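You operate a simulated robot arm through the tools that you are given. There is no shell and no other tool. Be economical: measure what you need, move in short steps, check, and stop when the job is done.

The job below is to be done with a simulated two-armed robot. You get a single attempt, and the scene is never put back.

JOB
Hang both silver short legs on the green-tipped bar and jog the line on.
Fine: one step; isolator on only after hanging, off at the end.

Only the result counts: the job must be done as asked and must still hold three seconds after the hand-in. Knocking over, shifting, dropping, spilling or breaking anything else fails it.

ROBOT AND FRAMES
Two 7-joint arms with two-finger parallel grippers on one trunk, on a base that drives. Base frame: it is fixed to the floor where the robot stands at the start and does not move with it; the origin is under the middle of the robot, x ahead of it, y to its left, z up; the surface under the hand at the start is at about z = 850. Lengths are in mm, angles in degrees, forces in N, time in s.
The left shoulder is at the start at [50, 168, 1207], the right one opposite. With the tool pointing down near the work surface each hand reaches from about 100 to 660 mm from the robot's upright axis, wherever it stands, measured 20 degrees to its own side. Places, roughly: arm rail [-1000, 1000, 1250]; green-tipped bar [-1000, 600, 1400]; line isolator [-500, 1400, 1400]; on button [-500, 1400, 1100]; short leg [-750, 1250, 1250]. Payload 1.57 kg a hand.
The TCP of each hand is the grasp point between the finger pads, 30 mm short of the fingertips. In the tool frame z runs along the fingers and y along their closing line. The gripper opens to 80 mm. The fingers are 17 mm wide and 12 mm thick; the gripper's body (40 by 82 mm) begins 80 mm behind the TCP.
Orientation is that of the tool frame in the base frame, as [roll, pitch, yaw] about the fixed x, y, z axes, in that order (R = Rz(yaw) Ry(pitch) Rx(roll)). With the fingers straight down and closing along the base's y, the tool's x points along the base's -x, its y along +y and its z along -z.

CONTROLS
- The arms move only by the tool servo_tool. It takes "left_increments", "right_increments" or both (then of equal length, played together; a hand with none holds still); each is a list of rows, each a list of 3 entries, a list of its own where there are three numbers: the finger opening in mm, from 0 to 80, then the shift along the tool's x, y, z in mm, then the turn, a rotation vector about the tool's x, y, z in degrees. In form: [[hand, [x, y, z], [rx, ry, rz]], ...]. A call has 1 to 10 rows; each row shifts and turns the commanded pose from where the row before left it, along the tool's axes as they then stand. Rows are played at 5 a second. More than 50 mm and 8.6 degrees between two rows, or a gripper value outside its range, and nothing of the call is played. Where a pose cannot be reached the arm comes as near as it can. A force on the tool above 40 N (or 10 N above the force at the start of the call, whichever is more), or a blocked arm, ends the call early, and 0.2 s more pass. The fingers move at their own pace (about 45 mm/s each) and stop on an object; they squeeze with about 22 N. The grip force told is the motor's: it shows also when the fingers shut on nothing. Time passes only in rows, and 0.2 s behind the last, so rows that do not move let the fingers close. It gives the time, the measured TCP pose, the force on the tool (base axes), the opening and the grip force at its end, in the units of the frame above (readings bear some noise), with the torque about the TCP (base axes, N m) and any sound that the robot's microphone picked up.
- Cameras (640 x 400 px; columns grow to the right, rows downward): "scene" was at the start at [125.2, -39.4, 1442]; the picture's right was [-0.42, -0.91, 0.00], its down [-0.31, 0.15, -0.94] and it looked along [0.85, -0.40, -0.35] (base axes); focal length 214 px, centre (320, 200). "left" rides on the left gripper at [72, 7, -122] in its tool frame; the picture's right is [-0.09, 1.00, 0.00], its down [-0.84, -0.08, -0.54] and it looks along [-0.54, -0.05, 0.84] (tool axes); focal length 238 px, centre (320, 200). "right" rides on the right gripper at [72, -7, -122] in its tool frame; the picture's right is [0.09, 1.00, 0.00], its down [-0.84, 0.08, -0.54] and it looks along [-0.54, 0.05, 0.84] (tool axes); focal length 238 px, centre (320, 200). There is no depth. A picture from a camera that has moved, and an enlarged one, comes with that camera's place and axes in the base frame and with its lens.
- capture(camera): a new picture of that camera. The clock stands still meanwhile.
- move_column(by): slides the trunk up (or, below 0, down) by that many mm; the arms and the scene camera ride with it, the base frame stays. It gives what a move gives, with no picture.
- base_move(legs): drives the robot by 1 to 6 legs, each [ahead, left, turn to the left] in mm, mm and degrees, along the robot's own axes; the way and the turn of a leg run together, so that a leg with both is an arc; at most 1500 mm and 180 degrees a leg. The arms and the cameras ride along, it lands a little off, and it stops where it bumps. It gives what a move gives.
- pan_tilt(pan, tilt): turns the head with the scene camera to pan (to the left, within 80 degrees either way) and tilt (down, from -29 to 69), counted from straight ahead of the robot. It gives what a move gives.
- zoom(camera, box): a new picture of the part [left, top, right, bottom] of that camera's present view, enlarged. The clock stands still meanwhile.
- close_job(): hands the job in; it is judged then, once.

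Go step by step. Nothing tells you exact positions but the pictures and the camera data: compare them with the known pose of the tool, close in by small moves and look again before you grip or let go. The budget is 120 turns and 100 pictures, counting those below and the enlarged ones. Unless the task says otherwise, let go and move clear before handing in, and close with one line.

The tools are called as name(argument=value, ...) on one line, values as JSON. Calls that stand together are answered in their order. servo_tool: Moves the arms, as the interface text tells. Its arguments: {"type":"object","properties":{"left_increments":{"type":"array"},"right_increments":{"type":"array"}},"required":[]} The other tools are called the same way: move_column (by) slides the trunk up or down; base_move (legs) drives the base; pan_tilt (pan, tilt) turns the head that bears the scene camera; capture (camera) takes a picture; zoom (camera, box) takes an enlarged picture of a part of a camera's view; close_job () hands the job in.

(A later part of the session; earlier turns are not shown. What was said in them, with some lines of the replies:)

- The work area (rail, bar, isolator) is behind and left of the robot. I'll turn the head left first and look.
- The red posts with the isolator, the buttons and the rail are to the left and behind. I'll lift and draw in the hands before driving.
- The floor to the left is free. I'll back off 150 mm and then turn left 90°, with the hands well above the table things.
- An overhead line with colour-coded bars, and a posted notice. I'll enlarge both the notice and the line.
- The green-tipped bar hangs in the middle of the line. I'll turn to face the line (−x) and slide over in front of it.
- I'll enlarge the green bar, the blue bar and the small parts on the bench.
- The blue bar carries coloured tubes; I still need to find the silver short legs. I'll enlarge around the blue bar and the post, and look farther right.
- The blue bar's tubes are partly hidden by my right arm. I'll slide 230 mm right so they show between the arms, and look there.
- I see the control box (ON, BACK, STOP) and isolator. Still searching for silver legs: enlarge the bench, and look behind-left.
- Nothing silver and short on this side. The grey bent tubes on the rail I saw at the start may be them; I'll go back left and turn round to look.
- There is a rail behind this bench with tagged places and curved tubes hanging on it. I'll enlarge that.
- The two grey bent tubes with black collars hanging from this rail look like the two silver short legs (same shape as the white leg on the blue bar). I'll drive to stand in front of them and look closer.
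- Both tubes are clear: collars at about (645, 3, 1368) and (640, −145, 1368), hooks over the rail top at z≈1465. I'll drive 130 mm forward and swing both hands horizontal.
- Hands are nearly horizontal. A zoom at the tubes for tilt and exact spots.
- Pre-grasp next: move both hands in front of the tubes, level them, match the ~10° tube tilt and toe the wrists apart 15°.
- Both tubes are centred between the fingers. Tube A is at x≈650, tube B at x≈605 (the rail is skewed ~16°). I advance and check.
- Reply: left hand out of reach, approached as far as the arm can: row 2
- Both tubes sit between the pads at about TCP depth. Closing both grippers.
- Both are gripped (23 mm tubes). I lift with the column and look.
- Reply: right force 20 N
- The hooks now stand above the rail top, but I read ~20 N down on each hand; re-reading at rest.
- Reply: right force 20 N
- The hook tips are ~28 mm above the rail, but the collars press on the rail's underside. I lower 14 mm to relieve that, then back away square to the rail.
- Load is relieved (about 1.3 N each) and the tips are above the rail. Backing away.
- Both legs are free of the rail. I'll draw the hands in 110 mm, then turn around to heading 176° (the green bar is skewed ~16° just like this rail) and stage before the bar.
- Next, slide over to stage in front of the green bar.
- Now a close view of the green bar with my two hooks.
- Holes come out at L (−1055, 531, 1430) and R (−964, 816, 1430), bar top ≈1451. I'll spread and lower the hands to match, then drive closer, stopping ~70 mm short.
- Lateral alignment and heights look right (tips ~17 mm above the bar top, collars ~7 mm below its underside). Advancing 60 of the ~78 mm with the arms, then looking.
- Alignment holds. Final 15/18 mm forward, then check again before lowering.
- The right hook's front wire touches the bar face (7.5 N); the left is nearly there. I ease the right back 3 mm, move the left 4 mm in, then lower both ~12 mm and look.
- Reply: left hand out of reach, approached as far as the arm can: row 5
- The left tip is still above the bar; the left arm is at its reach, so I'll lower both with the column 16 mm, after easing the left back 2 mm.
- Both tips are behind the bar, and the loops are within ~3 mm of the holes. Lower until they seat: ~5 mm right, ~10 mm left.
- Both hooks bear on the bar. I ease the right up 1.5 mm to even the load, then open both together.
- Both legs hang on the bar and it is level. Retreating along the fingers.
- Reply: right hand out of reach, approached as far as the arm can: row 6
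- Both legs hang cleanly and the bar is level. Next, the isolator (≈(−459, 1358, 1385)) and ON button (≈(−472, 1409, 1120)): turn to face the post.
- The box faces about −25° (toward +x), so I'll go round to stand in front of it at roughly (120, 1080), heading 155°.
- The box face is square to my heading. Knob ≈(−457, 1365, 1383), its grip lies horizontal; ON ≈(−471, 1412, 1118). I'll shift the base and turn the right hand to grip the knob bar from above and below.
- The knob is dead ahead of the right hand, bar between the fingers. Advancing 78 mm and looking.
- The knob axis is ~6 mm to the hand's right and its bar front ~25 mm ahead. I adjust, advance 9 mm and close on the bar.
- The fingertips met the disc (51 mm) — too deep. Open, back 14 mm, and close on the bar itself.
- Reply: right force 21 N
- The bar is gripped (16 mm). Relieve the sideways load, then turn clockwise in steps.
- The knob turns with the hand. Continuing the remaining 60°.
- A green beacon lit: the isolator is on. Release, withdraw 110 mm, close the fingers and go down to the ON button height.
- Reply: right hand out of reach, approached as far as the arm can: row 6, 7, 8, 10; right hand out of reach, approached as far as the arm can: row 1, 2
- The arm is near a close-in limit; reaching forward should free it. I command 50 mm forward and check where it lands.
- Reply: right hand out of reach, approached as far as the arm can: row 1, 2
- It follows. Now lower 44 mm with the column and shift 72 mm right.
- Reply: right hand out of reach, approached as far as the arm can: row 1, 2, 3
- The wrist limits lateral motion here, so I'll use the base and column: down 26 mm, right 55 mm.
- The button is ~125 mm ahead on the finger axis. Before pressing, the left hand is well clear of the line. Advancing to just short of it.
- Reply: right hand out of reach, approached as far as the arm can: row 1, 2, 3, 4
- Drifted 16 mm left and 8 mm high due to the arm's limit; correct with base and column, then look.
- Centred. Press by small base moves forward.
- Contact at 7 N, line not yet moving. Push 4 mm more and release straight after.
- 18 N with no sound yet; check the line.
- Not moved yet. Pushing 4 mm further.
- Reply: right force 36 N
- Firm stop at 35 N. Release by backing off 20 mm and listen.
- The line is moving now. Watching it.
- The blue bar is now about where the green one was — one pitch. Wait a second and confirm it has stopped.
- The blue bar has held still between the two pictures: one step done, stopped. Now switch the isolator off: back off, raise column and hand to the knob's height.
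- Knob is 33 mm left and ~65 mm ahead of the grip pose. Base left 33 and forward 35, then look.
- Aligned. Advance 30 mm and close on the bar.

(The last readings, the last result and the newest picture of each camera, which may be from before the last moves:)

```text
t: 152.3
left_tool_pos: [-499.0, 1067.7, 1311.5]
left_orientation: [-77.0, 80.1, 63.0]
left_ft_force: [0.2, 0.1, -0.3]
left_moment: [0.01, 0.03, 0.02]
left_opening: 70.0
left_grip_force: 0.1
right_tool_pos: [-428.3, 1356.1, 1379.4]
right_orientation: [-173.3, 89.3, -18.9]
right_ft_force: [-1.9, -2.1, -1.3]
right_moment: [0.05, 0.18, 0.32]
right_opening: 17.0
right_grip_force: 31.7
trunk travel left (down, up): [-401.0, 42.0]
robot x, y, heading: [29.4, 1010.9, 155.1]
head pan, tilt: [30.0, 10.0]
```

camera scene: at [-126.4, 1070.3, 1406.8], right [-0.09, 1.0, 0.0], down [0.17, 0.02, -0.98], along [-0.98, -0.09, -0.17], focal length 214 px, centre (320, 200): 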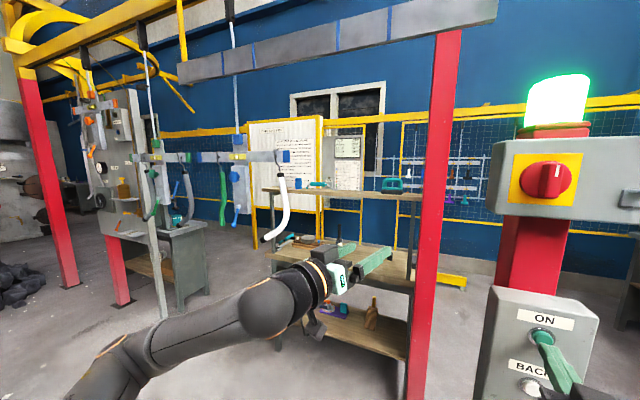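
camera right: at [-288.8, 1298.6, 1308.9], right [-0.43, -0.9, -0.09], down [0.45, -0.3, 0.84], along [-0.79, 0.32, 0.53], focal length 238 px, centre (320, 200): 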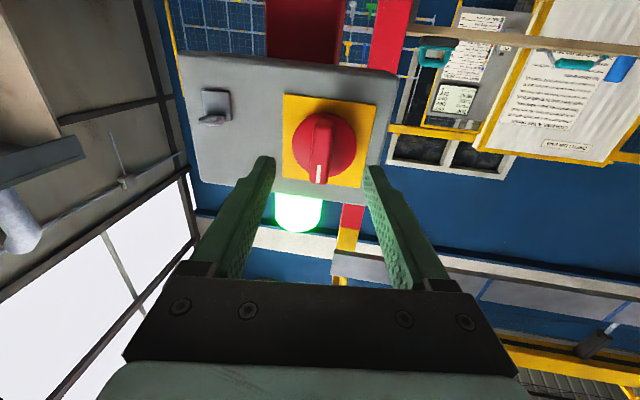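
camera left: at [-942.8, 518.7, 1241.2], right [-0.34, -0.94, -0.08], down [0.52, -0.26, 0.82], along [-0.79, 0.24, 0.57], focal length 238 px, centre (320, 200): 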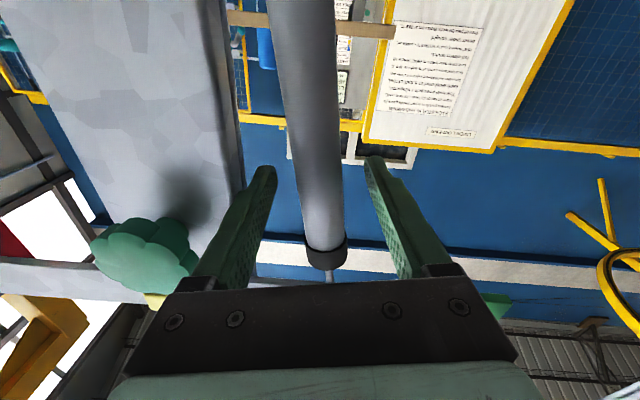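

Gripped (17 mm, low side force). Turn counter-clockwise 90°.

servo_tool(right_increments=[[6, [0, 0, 0], [0, 0, -8]], [6, [0, 0, 0], [0, 0, -8]], [6, [0, 0, 0], [0, 0, -8]], [6, [0, 0, 0], [0, 0, -8]], [6, [0, 0, 0], [0, 0, -8]], [6, [0, 0, 0], [0, 0, -8]], [6, [0, 0, 0], [0, 0, -8]], [6, [0, 0, 0], [0, 0, -8]], [6, [0, 0, 0], [0, 0, -8]], [6, [0, 0, 0], [0, 0, -8]]])

servo_tool(right_increments=[[6, [0, 0, 0], [0, 0, -8]], [6, [0, 0, 0], [0, 0, -3]], [6, [0, 0, 0], [0, 0, 0]]])

capture(camera="right")

```text
t: 154.5
left_tool_pos: [-498.7, 1067.2, 1312.1]
left_orientation: [-76.8, 80.0, 63.3]
left_ft_force: [0.1, 0.5, 0.6]
left_moment: [-0.01, 0.01, -0.01]
left_opening: 70.0
left_grip_force: 0.1
right_tool_pos: [-426.8, 1355.6, 1381.3]
right_orientation: [-90.5, 9.7, 64.3]
right_ft_force: [4.0, -7.6, -4.8]
right_moment: [-0.07, -0.12, 0.55]
right_opening: 15.9
right_grip_force: 30.9
trunk travel left (down, up): [-401.0, 42.0]
robot x, y, heading: [24.9, 1011.8, 154.9]
head pan, tilt: [30.0, 10.0]
```

```text
t: 155.3
left_tool_pos: [-497.1, 1066.1, 1312.1]
left_orientation: [-76.7, 80.0, 63.2]
left_ft_force: [0.4, 0.0, -1.0]
left_moment: [0.0, 0.0, 0.01]
left_opening: 69.8
left_grip_force: 0.0
right_tool_pos: [-428.7, 1354.8, 1379.7]
right_orientation: [-90.6, -1.0, 64.4]
right_ft_force: [3.0, -9.3, -7.5]
right_moment: [-0.62, 0.19, -0.12]
right_opening: 15.7
right_grip_force: 31.4
trunk travel left (down, up): [-401.0, 42.0]
robot x, y, heading: [26.6, 1014.3, 155.1]
head pan, tilt: [30.0, 10.0]
```

```text
5 pictures are left
camera right: at [-287.1, 1368.9, 1388.9], right [0.06, 0.1, -0.99], down [0.13, -0.99, -0.09], along [-0.99, -0.12, -0.07], focal length 238 px, centre (320, 200)
```

right: 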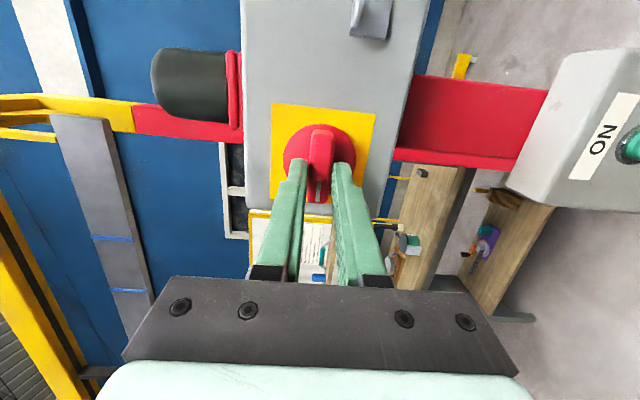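

The knob is back to horizontal and the beacon is dark: isolator off. Release and withdraw, then a final check of the line.

servo_tool(right_increments=[[40, [0, 0, 0], [0, 0, 0]], [60, [0, 0, 0], [0, 0, 0]], [60, [0, 0, 0], [0, 0, 0]], [60, [0, 0, -25], [0, 0, 0]], [60, [0, 0, -35], [0, 0, 0]], [60, [0, 0, -35], [0, 0, 0]]])

base_move(legs=[[-120, 0, 0]])

capture(camera="scene")

zoom(camera="scene", box=[60, 100, 340, 275])

```text
t: 156.7
left_tool_pos: [-498.5, 1067.0, 1311.3]
left_orientation: [-76.7, 80.0, 63.2]
left_ft_force: [-0.6, 0.1, 0.5]
left_moment: [0.04, 0.0, 0.0]
left_opening: 70.0
left_grip_force: 0.0
right_tool_pos: [-342.5, 1315.2, 1382.8]
right_orientation: [-90.5, -1.0, 64.3]
right_ft_force: [0.2, 0.1, -0.5]
right_moment: [0.0, 0.0, 0.0]
right_opening: 59.9
right_grip_force: 0.1
trunk travel left (down, up): [-401.0, 42.0]
robot x, y, heading: [27.1, 1012.0, 155.3]
head pan, tilt: [30.0, 10.0]
```

```text
t: 158.0
left_tool_pos: [-390.2, 1016.8, 1311.7]
left_orientation: [-76.6, 80.0, 63.4]
left_ft_force: [-0.2, 0.5, 0.6]
left_moment: [-0.03, 0.0, 0.0]
left_opening: 70.1
left_grip_force: 0.0
right_tool_pos: [-233.4, 1264.8, 1382.1]
right_orientation: [-90.5, -1.0, 64.4]
right_ft_force: [0.1, -0.7, 0.4]
right_moment: [-0.01, -0.02, 0.0]
right_opening: 59.7
right_grip_force: 0.1
trunk travel left (down, up): [-401.0, 42.0]
robot x, y, heading: [137.3, 963.0, 155.2]
head pan, tilt: [30.0, 10.0]
```

```text
4 pictures are left
camera scene: at [9.9, 970.4, 1484.9], right [-0.09, 1.0, 0.0], down [0.17, 0.02, -0.98], along [-0.98, -0.09, -0.17], focal length 214 px, centre (320, 200)
```

scene: 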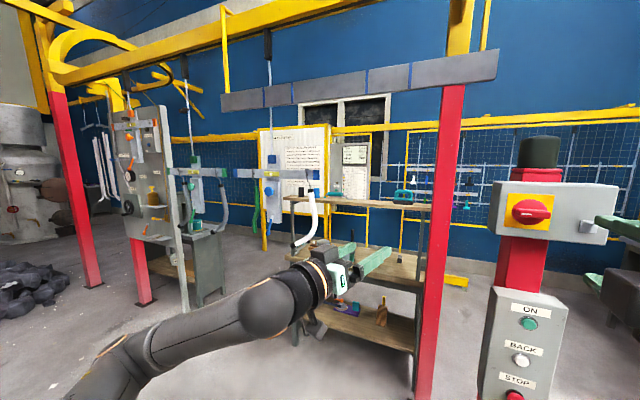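

```text
2.29 times, centred on (200, 188) of scene
camera zoom: at [9.9, 970.4, 1484.9], right [-0.09, 1.0, 0.0], down [0.17, 0.02, -0.98], along [-0.98, -0.09, -0.17], focal length 490 px, centre (594, 229)
```

zoom: 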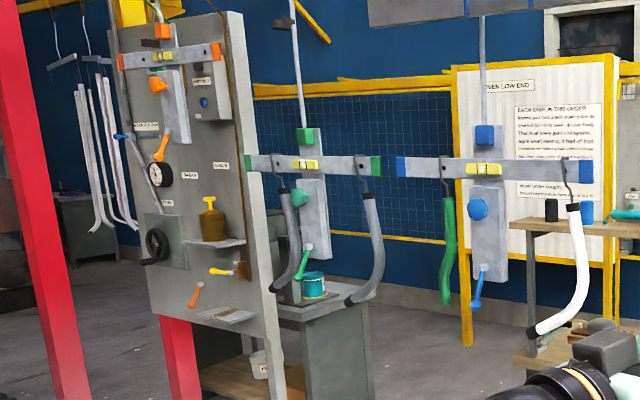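

The green bar holds both silver legs and sits level, one step on. The line is still, the isolator is off and both hands are clear, so I'm handing in.

close_job()

```text
The job is handed in.
```

Both silver short legs hang on the green-tipped bar. The line was jogged on one step with ON, the isolator was switched on only after hanging, and it is off again.
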